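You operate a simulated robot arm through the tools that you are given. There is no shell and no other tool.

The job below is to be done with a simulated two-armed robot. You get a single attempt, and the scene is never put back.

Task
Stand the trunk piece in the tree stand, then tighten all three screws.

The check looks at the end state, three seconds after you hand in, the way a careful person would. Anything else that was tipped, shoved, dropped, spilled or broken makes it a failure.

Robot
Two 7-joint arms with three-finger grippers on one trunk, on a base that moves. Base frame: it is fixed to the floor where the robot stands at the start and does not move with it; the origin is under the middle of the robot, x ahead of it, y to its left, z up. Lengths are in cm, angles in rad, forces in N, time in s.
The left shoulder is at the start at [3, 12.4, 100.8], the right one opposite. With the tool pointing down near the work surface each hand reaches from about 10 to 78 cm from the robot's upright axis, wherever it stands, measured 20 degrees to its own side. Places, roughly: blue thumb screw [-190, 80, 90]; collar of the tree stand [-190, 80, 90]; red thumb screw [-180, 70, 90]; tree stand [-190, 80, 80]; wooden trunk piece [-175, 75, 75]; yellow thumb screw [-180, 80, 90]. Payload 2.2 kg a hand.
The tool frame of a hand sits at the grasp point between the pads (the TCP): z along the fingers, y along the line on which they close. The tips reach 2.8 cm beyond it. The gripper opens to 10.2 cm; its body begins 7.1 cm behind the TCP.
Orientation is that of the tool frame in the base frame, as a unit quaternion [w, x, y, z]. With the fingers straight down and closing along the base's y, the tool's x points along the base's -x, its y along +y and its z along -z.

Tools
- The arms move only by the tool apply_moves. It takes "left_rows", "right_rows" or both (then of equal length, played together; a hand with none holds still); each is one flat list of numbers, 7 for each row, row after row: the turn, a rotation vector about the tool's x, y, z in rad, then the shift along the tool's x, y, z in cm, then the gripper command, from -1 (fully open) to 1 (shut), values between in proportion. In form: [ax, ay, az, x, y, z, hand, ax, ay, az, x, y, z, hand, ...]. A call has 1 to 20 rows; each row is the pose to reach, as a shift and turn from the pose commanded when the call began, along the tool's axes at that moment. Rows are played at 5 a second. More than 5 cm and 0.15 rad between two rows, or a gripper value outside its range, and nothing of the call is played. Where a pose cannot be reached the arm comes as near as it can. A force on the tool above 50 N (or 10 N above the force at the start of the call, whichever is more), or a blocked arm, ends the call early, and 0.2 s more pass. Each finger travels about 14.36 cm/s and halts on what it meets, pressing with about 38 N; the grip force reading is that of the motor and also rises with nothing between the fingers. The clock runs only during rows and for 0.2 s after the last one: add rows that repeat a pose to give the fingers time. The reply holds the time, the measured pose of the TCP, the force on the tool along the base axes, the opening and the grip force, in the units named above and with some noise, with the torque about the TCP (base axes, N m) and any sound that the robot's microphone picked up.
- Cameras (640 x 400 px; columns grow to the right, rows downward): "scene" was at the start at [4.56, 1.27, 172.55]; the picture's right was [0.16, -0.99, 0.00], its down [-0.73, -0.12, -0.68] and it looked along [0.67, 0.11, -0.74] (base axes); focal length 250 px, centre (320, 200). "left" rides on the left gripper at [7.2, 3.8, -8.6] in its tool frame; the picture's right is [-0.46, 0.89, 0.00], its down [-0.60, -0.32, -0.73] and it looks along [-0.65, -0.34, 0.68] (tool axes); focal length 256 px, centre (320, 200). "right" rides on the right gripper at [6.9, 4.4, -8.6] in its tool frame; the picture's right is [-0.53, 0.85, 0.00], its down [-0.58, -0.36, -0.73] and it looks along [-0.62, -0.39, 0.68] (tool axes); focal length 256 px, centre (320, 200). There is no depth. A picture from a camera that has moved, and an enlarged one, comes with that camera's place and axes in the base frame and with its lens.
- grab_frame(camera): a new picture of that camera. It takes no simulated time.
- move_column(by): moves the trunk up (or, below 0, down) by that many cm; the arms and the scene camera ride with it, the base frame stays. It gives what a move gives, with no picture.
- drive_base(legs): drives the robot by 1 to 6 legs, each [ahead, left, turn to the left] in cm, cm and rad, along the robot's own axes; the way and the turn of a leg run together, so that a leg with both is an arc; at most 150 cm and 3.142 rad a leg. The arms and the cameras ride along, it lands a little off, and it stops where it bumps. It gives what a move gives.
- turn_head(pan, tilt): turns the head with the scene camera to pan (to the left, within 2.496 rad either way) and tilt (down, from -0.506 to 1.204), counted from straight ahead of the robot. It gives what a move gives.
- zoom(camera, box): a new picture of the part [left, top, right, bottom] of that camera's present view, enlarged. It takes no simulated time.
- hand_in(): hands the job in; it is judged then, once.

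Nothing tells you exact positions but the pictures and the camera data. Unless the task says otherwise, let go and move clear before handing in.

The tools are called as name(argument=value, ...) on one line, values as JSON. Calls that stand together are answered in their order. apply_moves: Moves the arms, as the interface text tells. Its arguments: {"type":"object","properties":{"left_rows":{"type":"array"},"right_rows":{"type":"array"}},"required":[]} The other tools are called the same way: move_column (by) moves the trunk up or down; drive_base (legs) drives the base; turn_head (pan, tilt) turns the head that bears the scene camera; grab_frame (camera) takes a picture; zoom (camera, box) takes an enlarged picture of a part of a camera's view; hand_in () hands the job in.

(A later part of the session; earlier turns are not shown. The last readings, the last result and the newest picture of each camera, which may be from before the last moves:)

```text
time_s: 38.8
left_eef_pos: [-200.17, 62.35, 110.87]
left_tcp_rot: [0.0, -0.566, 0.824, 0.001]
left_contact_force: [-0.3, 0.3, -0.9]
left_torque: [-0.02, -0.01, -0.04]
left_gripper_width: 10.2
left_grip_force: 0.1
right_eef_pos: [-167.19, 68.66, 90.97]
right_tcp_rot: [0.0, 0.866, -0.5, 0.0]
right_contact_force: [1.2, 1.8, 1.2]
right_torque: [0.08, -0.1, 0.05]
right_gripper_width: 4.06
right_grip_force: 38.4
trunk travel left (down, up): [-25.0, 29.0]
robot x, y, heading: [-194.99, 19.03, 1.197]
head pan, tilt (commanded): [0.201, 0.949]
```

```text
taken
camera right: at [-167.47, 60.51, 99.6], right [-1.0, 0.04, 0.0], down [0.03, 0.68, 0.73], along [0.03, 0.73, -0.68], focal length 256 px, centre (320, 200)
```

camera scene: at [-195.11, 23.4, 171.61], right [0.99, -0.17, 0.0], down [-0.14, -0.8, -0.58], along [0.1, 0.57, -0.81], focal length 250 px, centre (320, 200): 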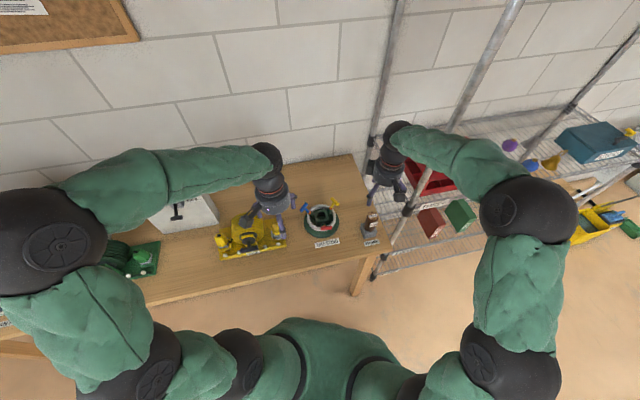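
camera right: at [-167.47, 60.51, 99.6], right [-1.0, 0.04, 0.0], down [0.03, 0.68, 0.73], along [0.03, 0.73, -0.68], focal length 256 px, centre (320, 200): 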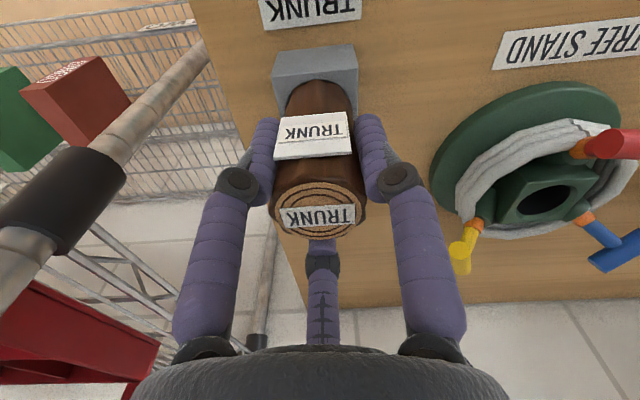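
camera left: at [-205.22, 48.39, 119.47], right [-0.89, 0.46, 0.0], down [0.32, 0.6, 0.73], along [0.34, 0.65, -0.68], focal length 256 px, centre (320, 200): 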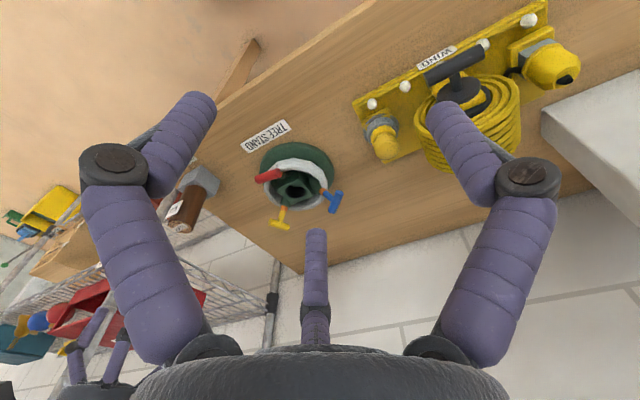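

The trunk is gripped (4.06 cm wide) with hardly any side force. I lift it slowly straight up.

apply_moves(right_rows=[0, 0, 0, 0, 0, -0.7, 1, 0, 0, 0, 0, 0, -1.5, 1, 0, 0, 0, 0, 0, -2.5, 1, 0, 0, 0, 0, 0, -4, 1, 0, 0, 0, 0, 0, -5.5, 1, 0, 0, 0, 0, 0, -7, 1])

grab_frame(camera="right")

zoom(camera="left", box=[150, 130, 350, 290])

```text
time_s: 40.1
left_eef_pos: [-200.1, 62.18, 110.94]
left_tcp_rot: [0.001, -0.566, 0.825, 0.0]
left_contact_force: [-1.0, 0.2, 0.5]
left_torque: [0.04, -0.01, 0.02]
left_gripper_width: 10.17
left_grip_force: 0.0
right_eef_pos: [-167.31, 68.47, 97.96]
right_tcp_rot: [0.0, 0.866, -0.5, -0.001]
right_contact_force: [0.1, -0.4, -0.5]
right_torque: [-0.02, -0.01, -0.03]
right_gripper_width: 4.07
right_grip_force: 37.5
trunk travel left (down, up): [-25.0, 29.0]
robot x, y, heading: [-195.06, 19.11, 1.204]
head pan, tilt (commanded): [0.201, 0.949]
```

```text
taken
camera right: at [-167.54, 60.46, 106.6], right [-1.0, 0.04, 0.0], down [0.03, 0.68, 0.73], along [0.03, 0.73, -0.68], focal length 256 px, centre (320, 200)
```

right: 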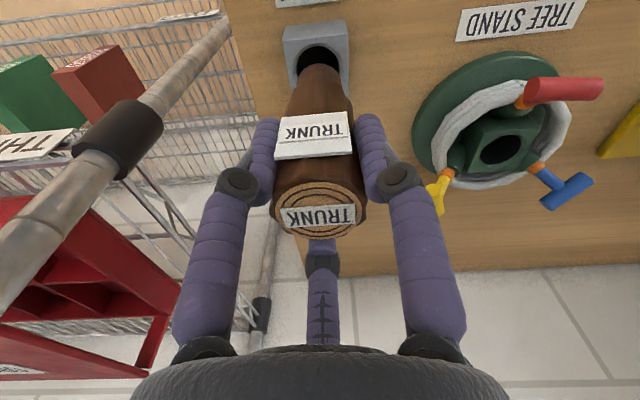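

```text
2.50 times, centred on (250, 210) of left
camera zoom: at [-206.35, 57.06, 119.47], right [-0.66, 0.75, 0.0], down [0.51, 0.45, 0.73], along [0.55, 0.48, -0.68], focal length 640 px, centre (495, 175)
```

zoom: 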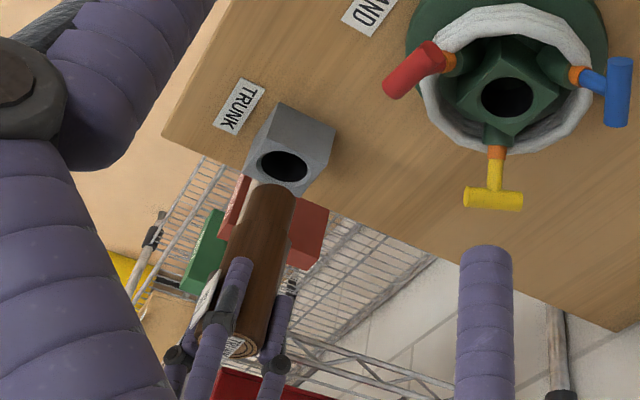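

The trunk is out of its block (about 12.5 cm long; the table top is really at z ≈ 80). I measure the hole again from both hand cameras before carrying the trunk over.

zoom(camera="right", box=[410, 50, 610, 220])

zoom(camera="left", box=[260, 100, 400, 220])

zoom(camera="scene", box=[290, 180, 360, 240])

```text
2.35 times, centred on (510, 135) of right
camera zoom: at [-167.54, 60.46, 106.6], right [-1.0, 0.04, 0.0], down [0.03, 0.68, 0.73], along [0.03, 0.73, -0.68], focal length 602 px, centre (-127, 353)
```

zoom: 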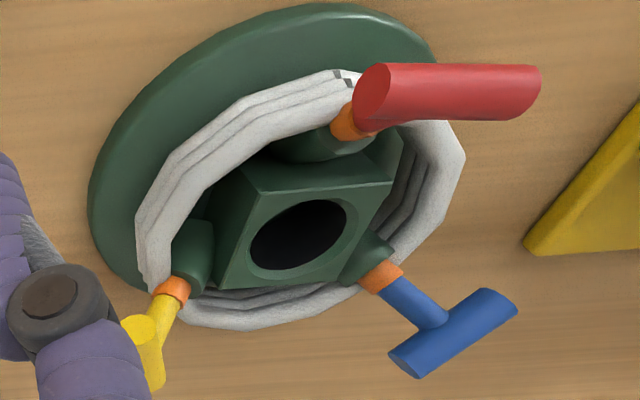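

```text
3.33 times, centred on (330, 160) of left
camera zoom: at [-206.35, 57.06, 119.47], right [-0.66, 0.75, 0.0], down [0.51, 0.45, 0.73], along [0.55, 0.48, -0.68], focal length 853 px, centre (287, 333)
```

zoom: 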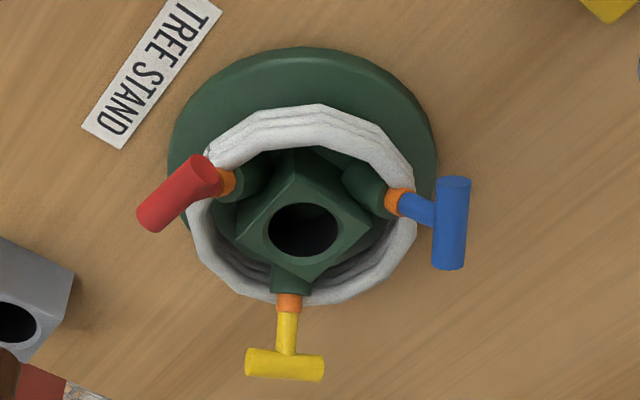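

```text
6.67 times, centred on (325, 210) of scene
camera zoom: at [-195.11, 23.51, 171.61], right [0.99, -0.17, 0.0], down [-0.14, -0.8, -0.58], along [0.1, 0.57, -0.81], focal length 1664 px, centre (287, 133)
```

zoom: 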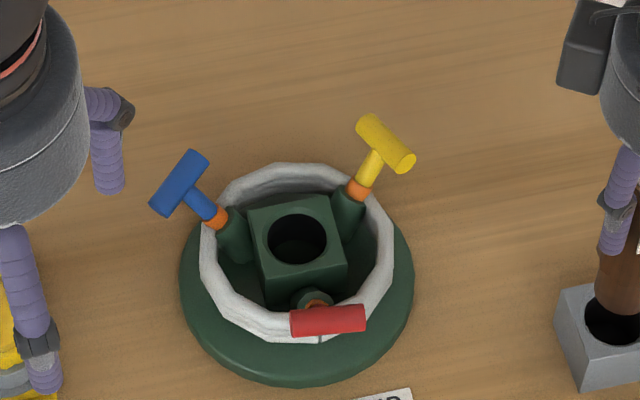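

The collar hole is at [-185.4, 76.6, 85.4] by three views. I raise the trunk over the screws, carry it above the hole, and back the left hand off a little at the same time.

apply_moves(right_rows=[0, 0, 0, 0, 0, -3, 1, 0, 0, 0, 0, 0, -6, 1, 0, 0, 0, -2.7, 1.94, -6, 1, 0, 0, 0, -5.35, 3.87, -6, 1, 0, 0, 0, -8.03, 5.81, -6, 1, 0, 0, 0, -10.7, 7.75, -6, 1, 0, 0, 0, -13.4, 9.68, -6, 1, 0, 0, 0, -16.06, 11.62, -6, 1, 0, 0, 0, -16.06, 11.62, -6, 1], left_rows=[0, 0, 0, 1.5, 1.6, 0, -1, 0, 0, 0, 3, 3.2, 0, -1, 0, 0, 0, 4.5, 4.8, 0, -1, 0, 0, 0, 6, 6.4, 0, -1, 0, 0, 0, 7.33, 7.9, 0, -1, 0, 0, 0, 7.33, 7.9, 0, -1, 0, 0, 0, 7.33, 7.9, 0, -1, 0, 0, 0, 7.33, 7.9, 0, -1, 0, 0, 0, 7.33, 7.9, 0, -1])

grab_frame(camera="right")

grab_frame(camera="left")

grab_frame(camera="scene")

```text
time_s: 42.1
left_eef_pos: [-210.11, 58.16, 110.76]
left_tcp_rot: [0.001, -0.565, 0.825, 0.001]
left_contact_force: [-0.4, 0.5, -0.8]
left_torque: [0.01, -0.02, -0.03]
left_gripper_width: 10.2
left_grip_force: 0.0
right_eef_pos: [-185.18, 76.76, 103.87]
right_tcp_rot: [0.001, 0.866, -0.5, 0.0]
right_contact_force: [0.9, -0.7, -1.2]
right_torque: [-0.03, 0.01, -0.03]
right_gripper_width: 4.04
right_grip_force: 37.4
trunk travel left (down, up): [-25.0, 29.0]
robot x, y, heading: [-194.97, 19.03, 1.2]
head pan, tilt (commanded): [0.201, 0.949]
```

```text
taken
camera right: at [-185.48, 68.61, 112.59], right [-1.0, 0.04, 0.0], down [0.03, 0.68, 0.73], along [0.03, 0.73, -0.68], focal length 256 px, centre (320, 200)
```

right: 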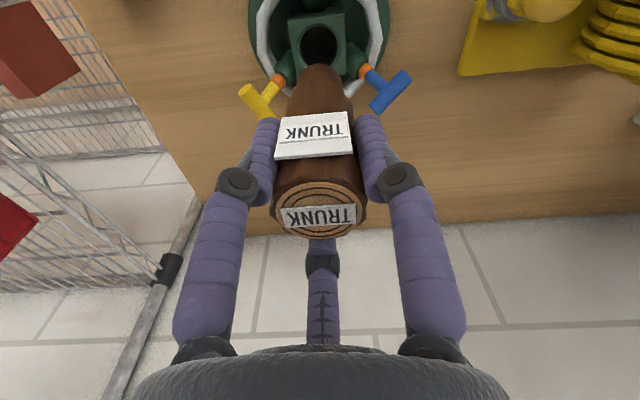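

```text
taken
camera left: at [-216.27, 53.02, 119.41], right [-0.66, 0.75, 0.0], down [0.51, 0.45, 0.73], along [0.55, 0.48, -0.68], focal length 256 px, centre (320, 200)
```

left: 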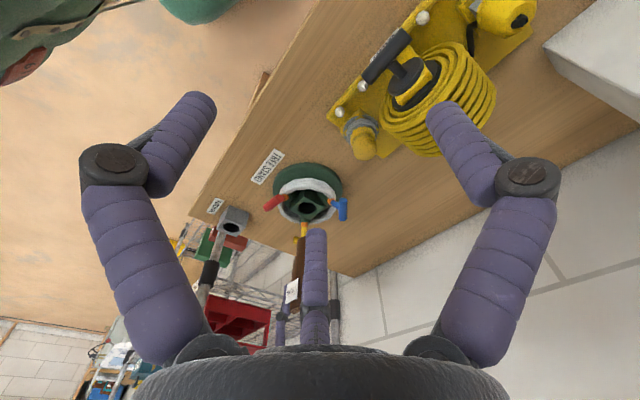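

```text
taken
camera scene: at [-195.04, 23.48, 171.61], right [0.99, -0.17, 0.0], down [-0.14, -0.8, -0.58], along [0.1, 0.57, -0.81], focal length 250 px, centre (320, 200)
```

scene: 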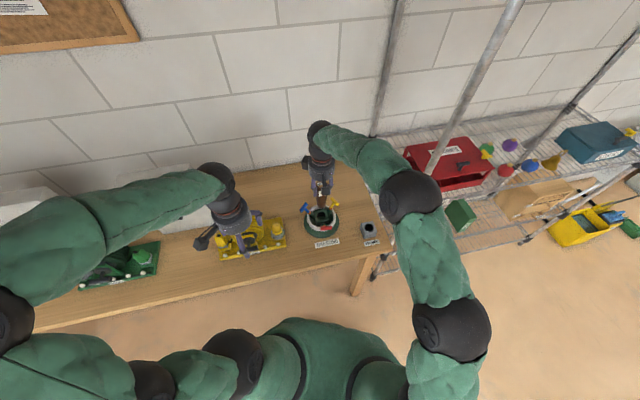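

The trunk hangs above the collar. I zoom to check its alignment with the hole.

zoom(camera="right", box=[240, 0, 400, 120])

zoom(camera="left", box=[240, 150, 380, 310])

zoom(camera="scene", box=[280, 160, 360, 240])

```text
3.33 times, centred on (320, 60) of right
camera zoom: at [-185.48, 68.61, 112.59], right [-1.0, 0.04, 0.0], down [0.03, 0.68, 0.73], along [0.03, 0.73, -0.68], focal length 853 px, centre (320, 667)
```

zoom: 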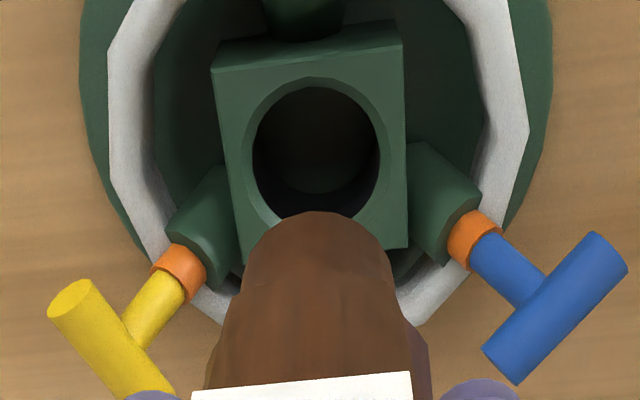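

```text
2.50 times, centred on (310, 230) of left
camera zoom: at [-216.27, 53.02, 119.41], right [-0.66, 0.75, 0.0], down [0.51, 0.45, 0.73], along [0.55, 0.48, -0.68], focal length 640 px, centre (345, 125)
```

zoom: 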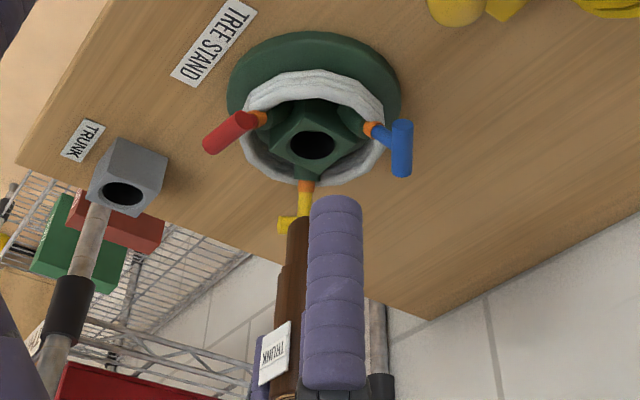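

```text
5.00 times, centred on (320, 200) of scene
camera zoom: at [-195.04, 23.48, 171.61], right [0.99, -0.17, 0.0], down [-0.14, -0.8, -0.58], along [0.1, 0.57, -0.81], focal length 1248 px, centre (320, 200)
```

zoom: 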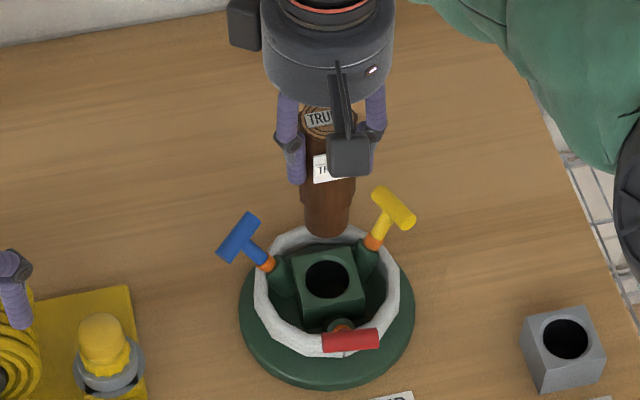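

The hole rim (4.2 cm chamfer) and the trunk's lower end (about 3.5 cm) are lined up within a millimetre or so. I lower to just above the collar and look again.

apply_moves(right_rows=[0, 0, 0, 0, 0, 1.5, 1, 0, 0, 0, 0, 0, 3, 1, 0, 0, 0, 0, 0, 4.5, 1, 0, 0, 0, 0, 0, 5.8, 1, 0, 0, 0, 0, 0, 5.8, 1])

zoom(camera="right", box=[240, 0, 400, 120])

zoom(camera="scene", box=[290, 170, 360, 240])

zoom(camera="left", box=[260, 160, 360, 260])

```text
time_s: 43.4
left_eef_pos: [-210.4, 58.33, 110.9]
left_tcp_rot: [0.0, -0.566, 0.825, 0.0]
left_contact_force: [0.1, -1.1, -0.9]
left_torque: [0.01, 0.01, -0.03]
left_gripper_width: 10.17
left_grip_force: 0.0
right_eef_pos: [-185.32, 76.61, 98.11]
right_tcp_rot: [0.0, 0.865, -0.501, 0.0]
right_contact_force: [-0.5, 0.8, -1.3]
right_torque: [0.01, 0.01, -0.01]
right_gripper_width: 4.01
right_grip_force: 37.9
trunk travel left (down, up): [-25.0, 29.0]
robot x, y, heading: [-194.67, 19.3, 1.207]
head pan, tilt (commanded): [0.201, 0.949]
```

```text
3.33 times, centred on (320, 60) of right
camera zoom: at [-185.57, 68.57, 106.73], right [-1.0, 0.04, 0.0], down [0.03, 0.68, 0.73], along [0.03, 0.73, -0.68], focal length 853 px, centre (320, 667)
```

zoom: 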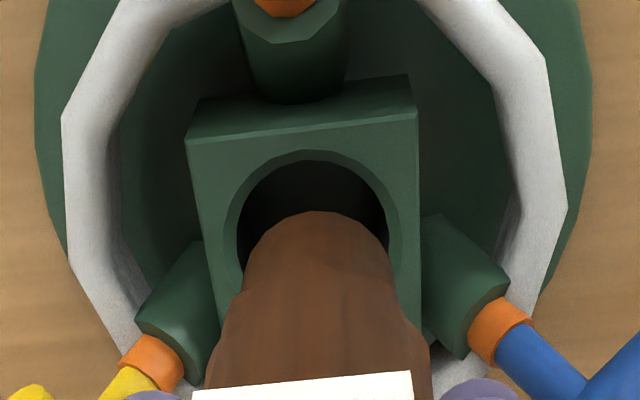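

```text
5.71 times, centred on (325, 205) of scene
camera zoom: at [-195.11, 23.53, 171.61], right [0.99, -0.17, 0.0], down [-0.14, -0.8, -0.58], along [0.1, 0.57, -0.81], focal length 1426 px, centre (291, 171)
```

zoom: 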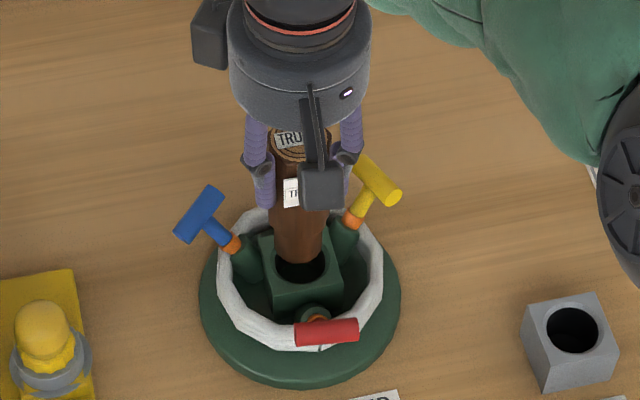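

```text
4.00 times, centred on (310, 210) of left
camera zoom: at [-216.32, 53.05, 119.39], right [-0.66, 0.75, 0.0], down [0.51, 0.45, 0.73], along [0.55, 0.48, -0.68], focal length 1024 px, centre (360, 160)
```

zoom: 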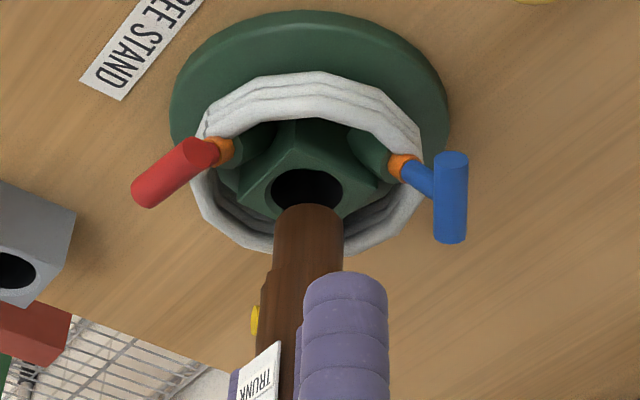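

The trunk bottom (z ≈ 88) sits right over the hole; I correct by 0.8 mm and lower it into the collar in small steps, watching the force.

apply_moves(right_rows=[0, 0, 0, 0.04, -0.07, 0.7, 1, 0, 0, 0, 0.04, -0.07, 1.4, 1, 0, 0, 0, 0.04, -0.07, 2.1, 1, 0, 0, 0, 0.04, -0.07, 2.8, 1, 0, 0, 0, 0.04, -0.07, 3.4, 1, 0, 0, 0, 0.04, -0.07, 4, 1])

zoom(camera="right", box=[240, 0, 400, 120])

zoom(camera="left", box=[260, 160, 360, 260])

```text
time_s: 44.8
left_eef_pos: [-210.15, 58.37, 110.79]
left_tcp_rot: [0.0, -0.566, 0.825, 0.0]
left_contact_force: [-0.5, 0.1, -0.1]
left_torque: [0.0, -0.03, 0.0]
left_gripper_width: 10.21
left_grip_force: 0.0
right_eef_pos: [-185.22, 76.68, 94.05]
right_tcp_rot: [0.0, 0.866, -0.5, 0.0]
right_contact_force: [-0.9, 0.2, -0.4]
right_torque: [0.0, -0.01, 0.0]
right_gripper_width: 4.04
right_grip_force: 37.5
trunk travel left (down, up): [-25.0, 29.0]
robot x, y, heading: [-194.81, 19.37, 1.206]
head pan, tilt (commanded): [0.201, 0.949]
```

```text
3.33 times, centred on (320, 60) of right
camera zoom: at [-185.5, 68.58, 102.76], right [-1.0, 0.04, 0.0], down [0.03, 0.68, 0.73], along [0.03, 0.73, -0.68], focal length 853 px, centre (320, 667)
```

zoom: 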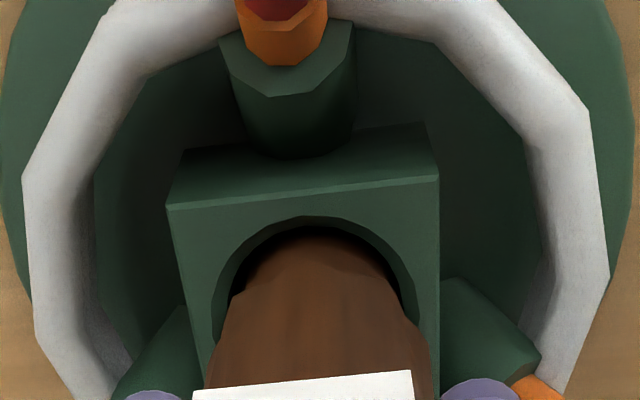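

```text
4.00 times, centred on (310, 210) of left
camera zoom: at [-216.32, 53.07, 119.38], right [-0.66, 0.75, 0.0], down [0.51, 0.45, 0.73], along [0.55, 0.48, -0.68], focal length 1024 px, centre (360, 160)
```

zoom: 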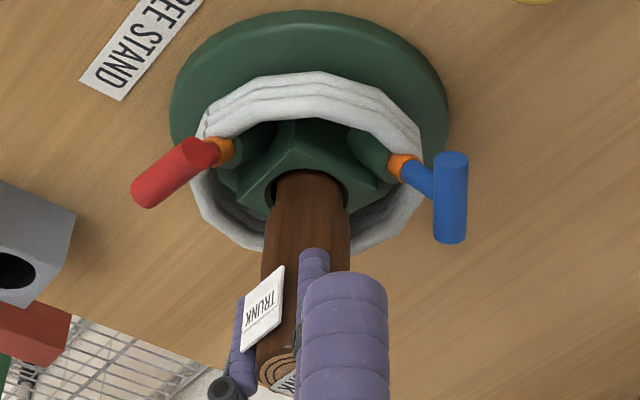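

The trunk end is inside the hole with no contact force. I continue down slowly until it rests on the bottom.

apply_moves(right_rows=[0, 0, 0, 0, 0, 0.5, 1, 0, 0, 0, 0, 0, 1, 1, 0, 0, 0, 0, 0, 1.5, 1, 0, 0, 0, 0, 0, 2, 1, 0, 0, 0, 0, 0, 2.4, 1])

zoom(camera="left", box=[260, 160, 360, 260])

```text
time_s: 46.0
left_eef_pos: [-210.16, 58.09, 110.95]
left_tcp_rot: [0.001, -0.565, 0.825, 0.0]
left_contact_force: [-0.3, -0.5, 0.1]
left_torque: [0.0, 0.04, 0.0]
left_gripper_width: 10.21
left_grip_force: 0.0
right_eef_pos: [-185.15, 76.68, 92.33]
right_tcp_rot: [-0.004, 0.865, -0.502, -0.003]
right_contact_force: [3.2, -7.1, 29.8]
right_torque: [-0.42, 0.12, -0.21]
right_gripper_width: 4.02
right_grip_force: 37.9
trunk travel left (down, up): [-25.0, 29.0]
robot x, y, heading: [-195.23, 19.19, 1.204]
head pan, tilt (commanded): [0.201, 0.949]
```

```text
4.00 times, centred on (310, 210) of left
camera zoom: at [-216.33, 52.8, 119.5], right [-0.66, 0.75, 0.0], down [0.51, 0.45, 0.73], along [0.55, 0.48, -0.68], focal length 1024 px, centre (360, 160)
```

zoom: 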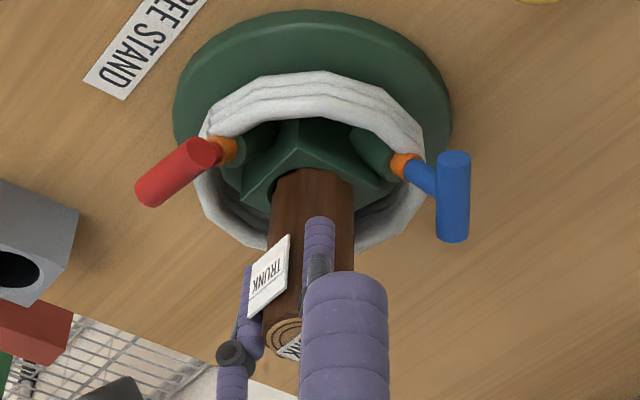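

I met about 30 N upward with the trunk some 3 cm in; I check whether it is resting on the bottom or catching on the rim.

zoom(camera="right", box=[240, 0, 400, 120])

zoom(camera="scene", box=[290, 180, 350, 240])

zoom(camera="left", box=[280, 175, 350, 250])

```text
3.33 times, centred on (320, 60) of right
camera zoom: at [-185.5, 68.52, 100.92], right [-1.0, 0.04, 0.0], down [0.03, 0.68, 0.74], along [0.03, 0.74, -0.68], focal length 853 px, centre (320, 667)
```

zoom: 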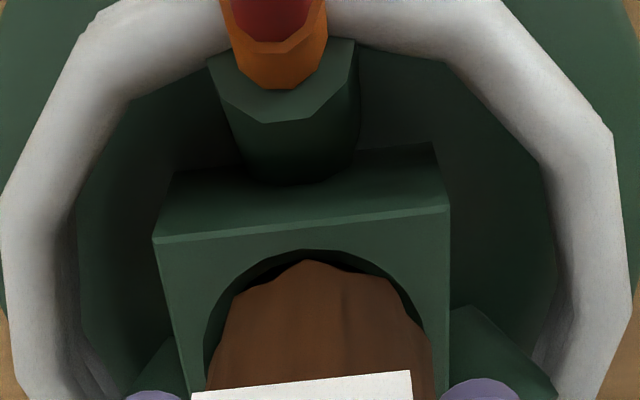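

```text
6.67 times, centred on (320, 210) of scene
camera zoom: at [-195.13, 23.16, 171.65], right [0.99, -0.17, 0.0], down [-0.14, -0.8, -0.58], along [0.1, 0.58, -0.81], focal length 1664 px, centre (320, 133)
```

zoom: 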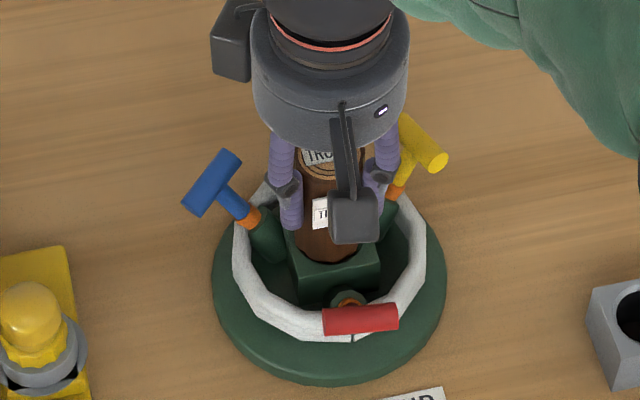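

```text
5.33 times, centred on (315, 212) of left
camera zoom: at [-216.33, 52.8, 119.5], right [-0.66, 0.75, 0.0], down [0.51, 0.45, 0.73], along [0.55, 0.48, -0.68], focal length 1365 px, centre (347, 133)
```

zoom: 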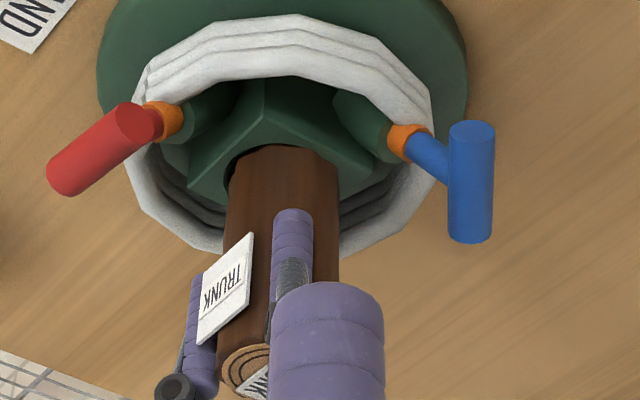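

There is a side force toward -y, +x, so the trunk leans on the far wall. I ease up slightly, shift 2 mm toward me, and lower again to see whether the stop is the bottom.

apply_moves(right_rows=[0, 0, 0, 0, 0, -0.7, 1, 0, 0, 0, 0.22, 0.01, -0.9, 1, 0, 0, 0, 0.22, 0.01, -0.9, 1])

apply_moves(right_rows=[0, 0, 0, 0, 0, 0.3, 1, 0, 0, 0, 0, 0, 0.6, 1, 0, 0, 0, 0, 0, 0.9, 1])

zoom(camera="right", box=[240, 0, 400, 120])

```text
time_s: 46.8
left_eef_pos: [-210.14, 58.29, 110.8]
left_tcp_rot: [-0.001, -0.565, 0.825, 0.0]
left_contact_force: [-0.3, -0.2, 0.5]
left_torque: [-0.01, 0.02, 0.02]
left_gripper_width: 10.2
left_grip_force: 0.0
right_eef_pos: [-185.18, 76.38, 92.43]
right_tcp_rot: [0.002, 0.866, -0.5, 0.001]
right_contact_force: [0.5, 1.9, -2.2]
right_torque: [0.23, 0.05, -0.01]
right_gripper_width: 4.03
right_grip_force: 38.3
trunk travel left (down, up): [-25.0, 29.0]
robot x, y, heading: [-195.19, 19.23, 1.206]
head pan, tilt (commanded): [0.201, 0.949]
```

```text
time_s: 47.5
left_eef_pos: [-210.21, 57.98, 110.97]
left_tcp_rot: [0.001, -0.566, 0.824, 0.001]
left_contact_force: [-0.6, 0.1, 0.8]
left_torque: [-0.01, -0.05, -0.02]
left_gripper_width: 10.23
left_grip_force: 0.0
right_eef_pos: [-185.21, 76.59, 92.16]
right_tcp_rot: [-0.002, 0.865, -0.502, -0.002]
right_contact_force: [-1.3, -6.2, 30.2]
right_torque: [-0.83, 0.23, -0.15]
right_gripper_width: 4.01
right_grip_force: 38.7
trunk travel left (down, up): [-25.0, 29.0]
robot x, y, heading: [-194.82, 19.32, 1.201]
head pan, tilt (commanded): [0.201, 0.949]
```

```text
3.33 times, centred on (320, 60) of right
camera zoom: at [-185.43, 68.34, 100.85], right [-1.0, 0.04, 0.0], down [0.03, 0.68, 0.74], along [0.03, 0.74, -0.68], focal length 853 px, centre (320, 667)
```

zoom: 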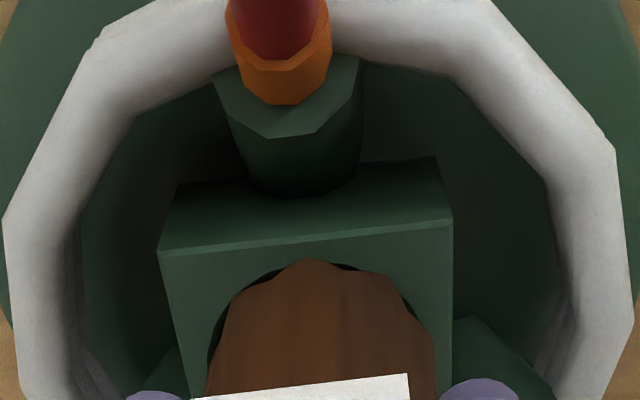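

The shoulder of the trunk sits at the collar rim and its end on the hole floor, with the same stop height both times, so it is seated. I relieve the push, open the fingers part-way and rise clear.

apply_moves(right_rows=[0, 0, 0, 0, 0, -0.5, 1, 0, 0, 0, -0.09, 0, -0.65, 1, 0, 0, 0, -0.09, 0, -0.65, 1])

apply_moves(right_rows=[0, 0, 0, 0, 0, 0, 0.5, 0, 0, 0, 0, 0, 0, 0, 0, 0, 0, 0, 0, 0, -0.3, 0, 0, 0, 0, 0, 0, -0.3, 0, 0, 0, 0, 0, 0, -0.3])

grab_frame(camera="right")

zoom(camera="left", box=[250, 160, 370, 280])

```text
time_s: 48.4
left_eef_pos: [-210.1, 58.37, 110.69]
left_tcp_rot: [0.0, -0.566, 0.825, 0.0]
left_contact_force: [0.2, -0.4, -0.3]
left_torque: [0.0, -0.01, -0.02]
left_gripper_width: 10.19
left_grip_force: 0.0
right_eef_pos: [-185.19, 76.64, 92.22]
right_tcp_rot: [0.002, 0.866, -0.5, 0.0]
right_contact_force: [0.3, 3.0, 2.1]
right_torque: [0.25, 0.03, -0.05]
right_gripper_width: 4.0
right_grip_force: 37.9
trunk travel left (down, up): [-25.0, 29.0]
robot x, y, heading: [-194.85, 18.82, 1.201]
head pan, tilt (commanded): [0.201, 0.949]
```

```text
time_s: 49.5
left_eef_pos: [-210.16, 58.3, 110.8]
left_tcp_rot: [0.0, -0.566, 0.825, 0.0]
left_contact_force: [-0.2, -0.2, 0.0]
left_torque: [0.01, 0.02, -0.02]
left_gripper_width: 10.2
left_grip_force: 0.0
right_eef_pos: [-185.2, 76.52, 92.4]
right_tcp_rot: [0.001, 0.866, -0.5, 0.0]
right_contact_force: [-0.9, 0.6, -0.5]
right_torque: [0.01, 0.0, -0.02]
right_gripper_width: 6.62
right_grip_force: 0.1
trunk travel left (down, up): [-25.0, 29.0]
robot x, y, heading: [-195.07, 19.56, 1.2]
head pan, tilt (commanded): [0.201, 0.949]
```

```text
taken
camera right: at [-185.45, 68.46, 101.06], right [-1.0, 0.04, 0.0], down [0.03, 0.68, 0.73], along [0.03, 0.73, -0.68], focal length 256 px, centre (320, 200)
```

right: 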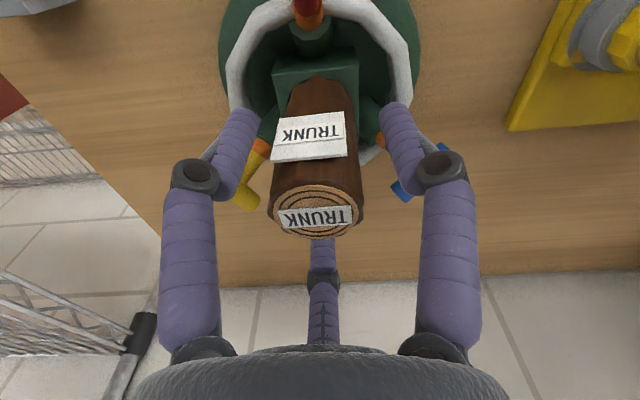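

```text
3.33 times, centred on (310, 220) of left
camera zoom: at [-216.33, 53.05, 119.38], right [-0.66, 0.75, 0.0], down [0.51, 0.45, 0.73], along [0.55, 0.48, -0.68], focal length 853 px, centre (353, 133)
```

zoom: 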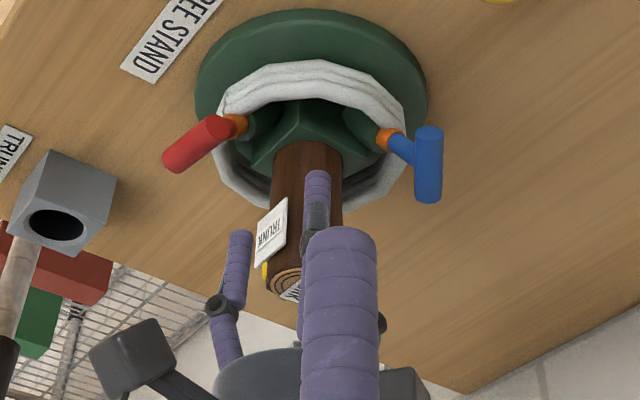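

The trunk stays upright in the collar. I raise the right hand straight up and look at the seated trunk and screws.

apply_moves(right_rows=[0, 0, 0, 0, 0, -2, -0.3, 0, 0, 0, 0, 0, -5, -0.3, 0, 0, 0, 0, 0, -9, -0.3, 0, 0, 0, 0, 0, -13, -0.3, 0, 0, 0, 4, 2, -15, -0.3, 0, 0, 0, 8, 2, -15, -0.3, 0, 0, 0, 11, 0, -15, -0.3])

grab_frame(camera="scene")

zoom(camera="scene", box=[290, 180, 360, 240])

grab_frame(camera="right")

zoom(camera="left", box=[250, 160, 370, 280])

```text
time_s: 51.1
left_eef_pos: [-210.08, 58.19, 110.84]
left_tcp_rot: [0.0, -0.566, 0.824, 0.0]
left_contact_force: [-0.1, 0.5, -0.1]
left_torque: [0.03, 0.05, -0.02]
left_gripper_width: 10.21
left_grip_force: 0.0
right_eef_pos: [-179.52, 66.91, 107.37]
right_tcp_rot: [0.0, 0.866, -0.5, -0.001]
right_contact_force: [0.0, 0.1, 0.2]
right_torque: [0.03, 0.06, 0.04]
right_gripper_width: 6.65
right_grip_force: 0.1
trunk travel left (down, up): [-25.0, 29.0]
robot x, y, heading: [-194.71, 19.3, 1.203]
head pan, tilt (commanded): [0.201, 0.949]
```

```text
taken
camera scene: at [-195.0, 23.42, 171.61], right [0.99, -0.17, 0.0], down [-0.14, -0.8, -0.58], along [0.1, 0.57, -0.81], focal length 250 px, centre (320, 200)
```

scene: 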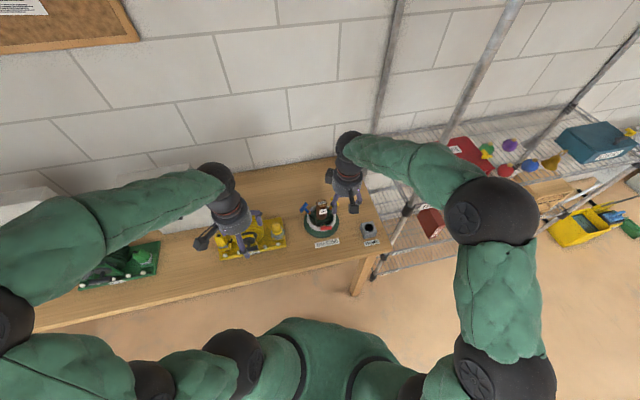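

```text
6.67 times, centred on (325, 210) of scene
camera zoom: at [-195.0, 23.42, 171.61], right [0.99, -0.17, 0.0], down [-0.14, -0.8, -0.58], along [0.1, 0.57, -0.81], focal length 1664 px, centre (287, 133)
```

zoom: 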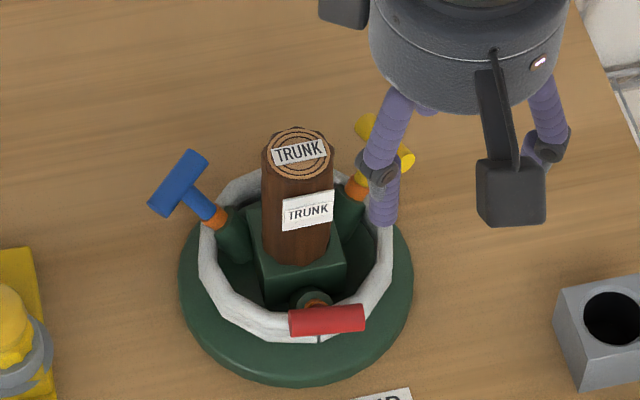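

```text
taken
camera right: at [-179.78, 58.9, 116.02], right [-1.0, 0.04, 0.0], down [0.03, 0.68, 0.73], along [0.03, 0.73, -0.68], focal length 256 px, centre (320, 200)
```

right: 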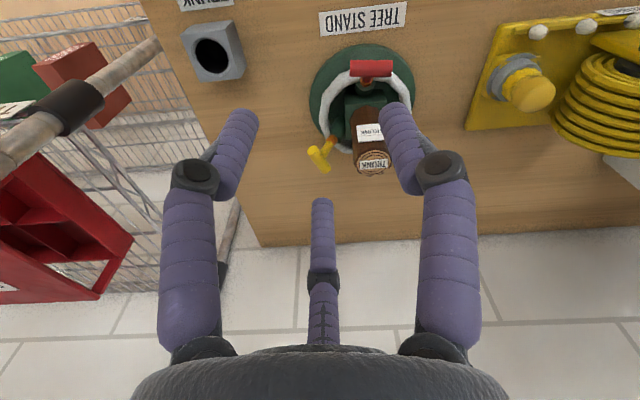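

```text
3.33 times, centred on (310, 220) of left
camera zoom: at [-216.25, 52.97, 119.42], right [-0.66, 0.75, 0.0], down [0.51, 0.45, 0.73], along [0.55, 0.48, -0.68], focal length 853 px, centre (353, 133)
```

zoom: 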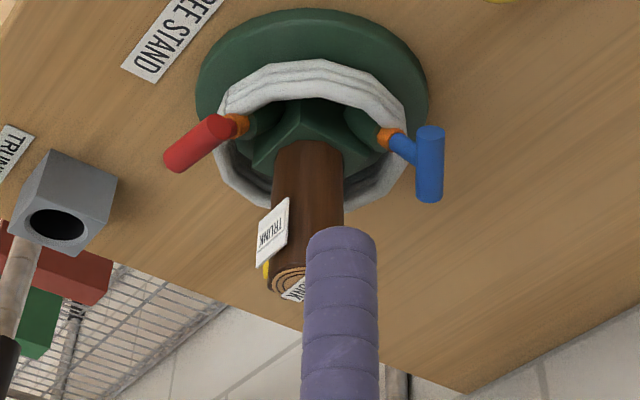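

The trunk stands straight in the collar. Now I study the red screw closely from both hands to get its axis.

zoom(camera="right", box=[300, 30, 440, 190])

zoom(camera="left", box=[280, 165, 350, 225])

zoom(camera="scene", box=[300, 190, 350, 240])

```text
2.50 times, centred on (370, 110) of right
camera zoom: at [-179.78, 58.9, 116.02], right [-1.0, 0.04, 0.0], down [0.03, 0.68, 0.73], along [0.03, 0.73, -0.68], focal length 640 px, centre (195, 425)
```

zoom: 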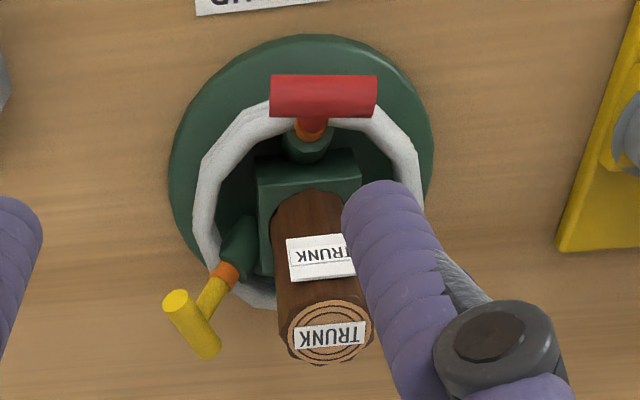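

```text
6.67 times, centred on (315, 195) of left
camera zoom: at [-216.25, 52.97, 119.42], right [-0.66, 0.75, 0.0], down [0.51, 0.45, 0.73], along [0.55, 0.48, -0.68], focal length 1707 px, centre (353, 233)
```

zoom: 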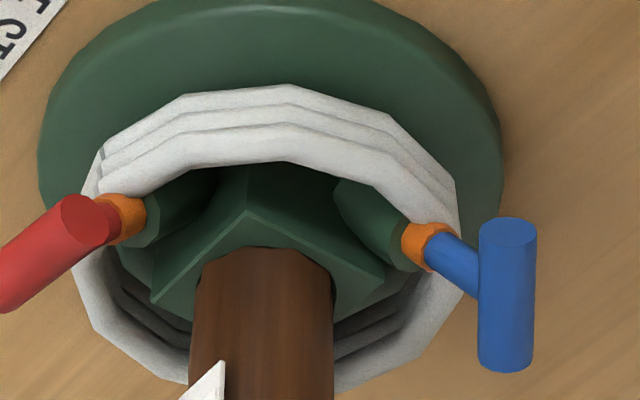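

```text
8.00 times, centred on (325, 215) of scene
camera zoom: at [-195.0, 23.42, 171.61], right [0.99, -0.17, 0.0], down [-0.14, -0.8, -0.58], along [0.1, 0.57, -0.81], focal length 1996 px, centre (280, 80)
```

zoom: 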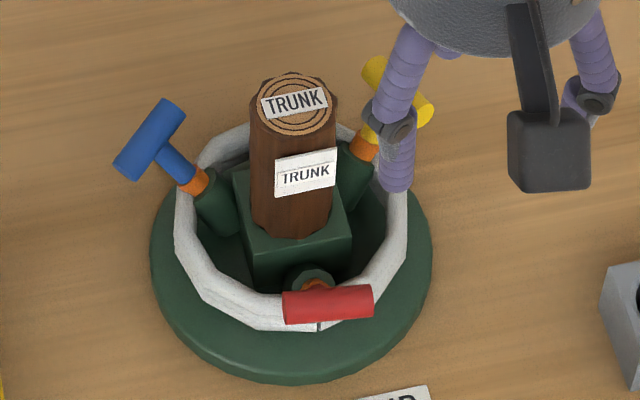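

The red bar's centre is at about [-184.8, 69.3, 88.1], about 4.4 cm long and 1.6 cm thick, with its screw axis tilted about 45–48°. I tilt the right hand 42° and bring it in front of the bar, to use it as a loosely closed wrench.

apply_moves(right_rows=[0.073, -0.127, 0, 0.2, 1.34, 1.5, -0.02, 0.147, -0.254, 0, 0.4, 2.68, 4.2, -0.02, 0.22, -0.381, 0, 0.6, 4.0, 7, -0.02, 0.293, -0.508, 0, 0.8, 5.35, 10, -0.02, 0.3665, -0.635, 0, 0.99, 6.69, 12.8, -0.02, 0.3665, -0.635, 0, 0.99, 6.69, 12.8, -0.02])

grab_frame(camera="right")

grab_frame(camera="scene")

grab_frame(camera="left")

```text
time_s: 52.5
left_eef_pos: [-210.11, 58.24, 110.79]
left_tcp_rot: [0.0, -0.565, 0.825, 0.0]
left_contact_force: [0.2, 0.3, -0.1]
left_torque: [0.0, -0.01, 0.0]
left_gripper_width: 10.21
left_grip_force: 0.0
right_eef_pos: [-185.04, 62.8, 94.56]
right_tcp_rot: [-0.31, 0.808, -0.467, -0.18]
right_contact_force: [0.3, 0.3, -0.8]
right_torque: [-0.02, 0.0, 0.03]
right_gripper_width: 5.24
right_grip_force: 0.1
trunk travel left (down, up): [-25.0, 29.0]
robot x, y, heading: [-194.86, 18.98, 1.203]
head pan, tilt (commanded): [0.201, 0.949]
```

```text
taken
camera right: at [-185.28, 51.03, 95.6], right [-1.0, 0.03, 0.03], down [0.03, 0.02, 1.0], along [0.03, 1.0, -0.02], focal length 256 px, centre (320, 200)
```

right: 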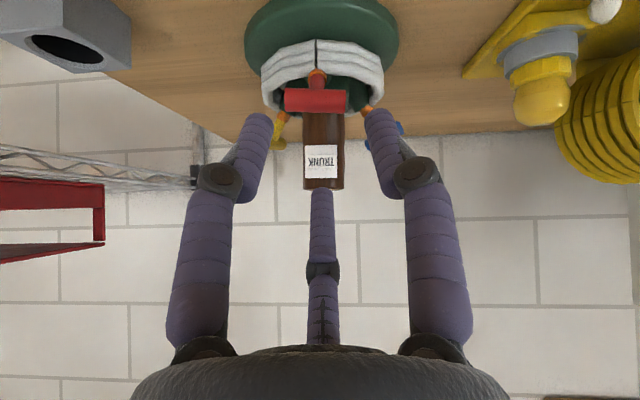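

```text
taken
camera scene: at [-195.06, 23.53, 171.61], right [0.99, -0.17, 0.0], down [-0.14, -0.8, -0.58], along [0.1, 0.57, -0.81], focal length 250 px, centre (320, 200)
```

scene: 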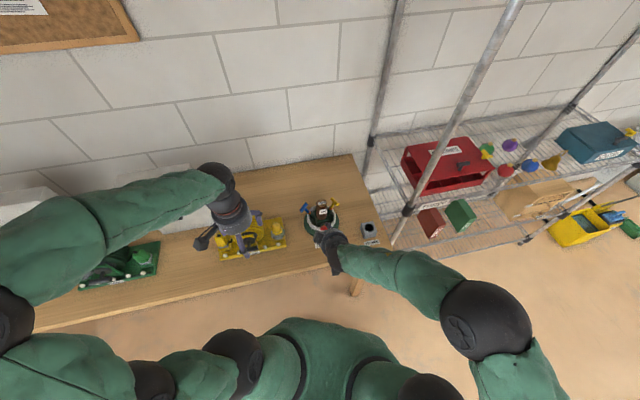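

```text
taken
camera left: at [-216.29, 53.05, 119.4], right [-0.66, 0.75, 0.0], down [0.51, 0.45, 0.73], along [0.55, 0.48, -0.68], focal length 256 px, centre (320, 200)
```

left: 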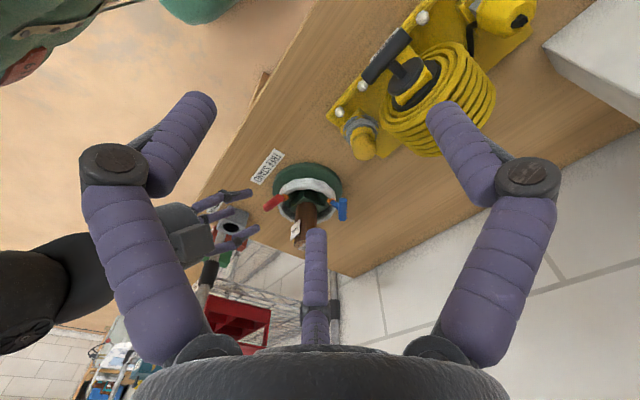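

From the front the red bar and trunk are well visible (picture upside down). I zoom for exact offsets.

zoom(camera="right", box=[250, 20, 400, 140])

zoom(camera="left", box=[180, 160, 360, 280])

```text
3.33 times, centred on (325, 80) of right
camera zoom: at [-185.28, 51.03, 95.6], right [-1.0, 0.03, 0.03], down [0.03, 0.02, 1.0], along [0.03, 1.0, -0.02], focal length 853 px, centre (303, 600)
```

zoom: 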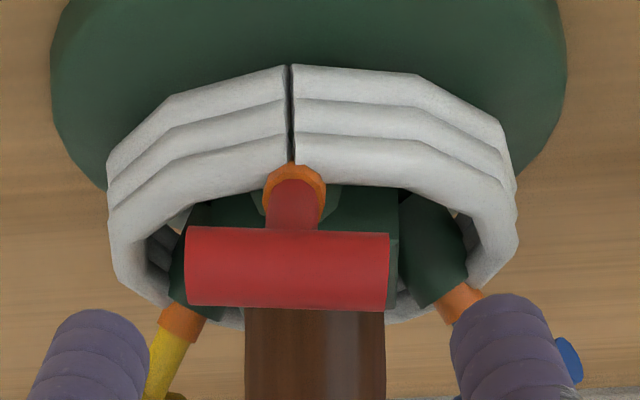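

```text
3.33 times, centred on (270, 220) of left
camera zoom: at [-216.29, 53.05, 119.4], right [-0.66, 0.75, 0.0], down [0.51, 0.45, 0.73], along [0.55, 0.48, -0.68], focal length 853 px, centre (487, 133)
```

zoom: 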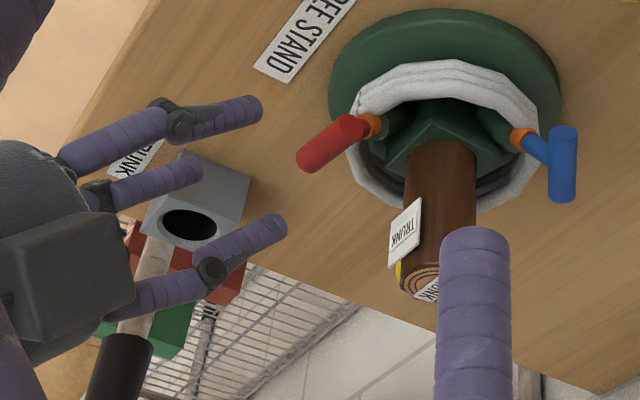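

The bar is at about [-184.65, 69.45, 88.0] and lies along x; the hand's axis lines up with the screw's. I move in along the tool axis with the fingers opened to 5 cm around the bar.

apply_moves(right_rows=[0, 0, 0, 0.1, -0.1, 2, -0.02, 0, 0, 0, 0.2, -0.2, 4, -0.02, 0, 0, 0, 0.24, -0.235, 6, -0.02, 0, 0, 0, 0.24, -0.235, 7.3, -0.02, 0, 0, 0, 0.24, -0.235, 8.25, -0.02, 0, 0, 0, 0.24, -0.235, 8.25, -0.02])

grab_frame(camera="right")

zoom(camera="left", box=[200, 150, 360, 260])

zoom(camera="right", box=[230, 60, 410, 200])

```text
time_s: 54.0
left_eef_pos: [-210.16, 58.31, 110.84]
left_tcp_rot: [0.0, -0.566, 0.824, -0.001]
left_contact_force: [0.3, -0.1, -0.4]
left_torque: [0.03, -0.02, -0.01]
left_gripper_width: 10.17
left_grip_force: 0.1
right_eef_pos: [-184.7, 68.33, 88.42]
right_tcp_rot: [-0.311, 0.808, -0.467, -0.181]
right_contact_force: [0.3, -0.3, 0.4]
right_torque: [-0.02, 0.0, -0.01]
right_gripper_width: 5.19
right_grip_force: 0.1
trunk travel left (down, up): [-25.0, 29.0]
robot x, y, heading: [-194.81, 19.29, 1.205]
head pan, tilt (commanded): [0.201, 0.949]
```

```text
taken
camera right: at [-184.97, 56.51, 89.38], right [-1.0, 0.03, 0.03], down [0.03, 0.02, 1.0], along [0.03, 1.0, -0.02], focal length 256 px, centre (320, 200)
```

right: 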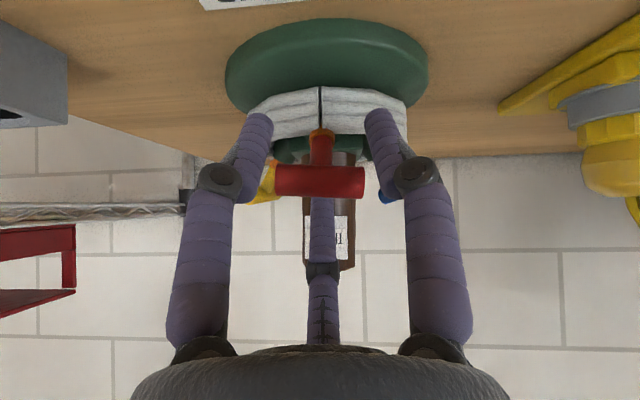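

```text
3.64 times, centred on (280, 205) of left
camera zoom: at [-216.33, 53.02, 119.39], right [-0.66, 0.75, 0.0], down [0.51, 0.45, 0.73], along [0.55, 0.48, -0.68], focal length 931 px, centre (466, 182)
```

zoom: 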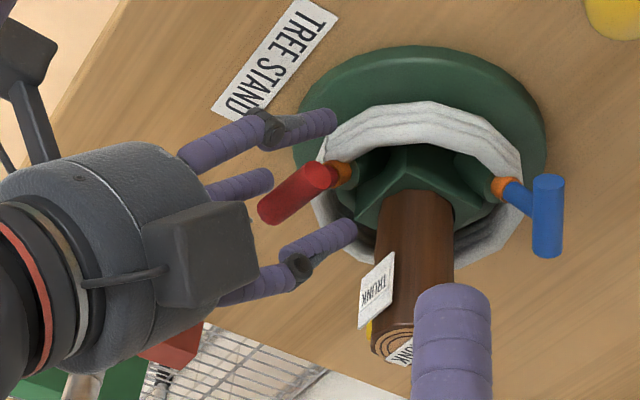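

```text
2.86 times, centred on (320, 130) of right
camera zoom: at [-184.97, 56.51, 89.38], right [-1.0, 0.03, 0.03], down [0.03, 0.02, 1.0], along [0.03, 1.0, -0.02], focal length 731 px, centre (320, 400)
```

zoom: 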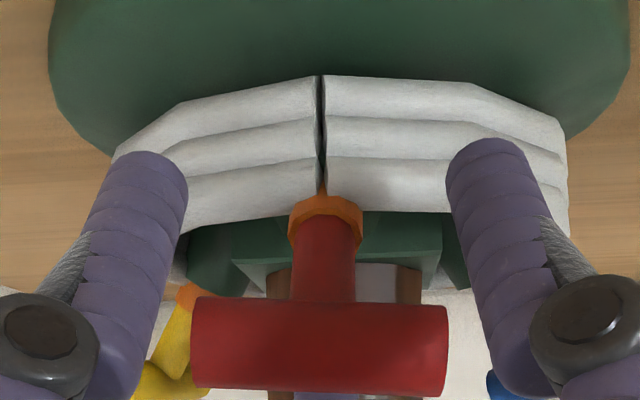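

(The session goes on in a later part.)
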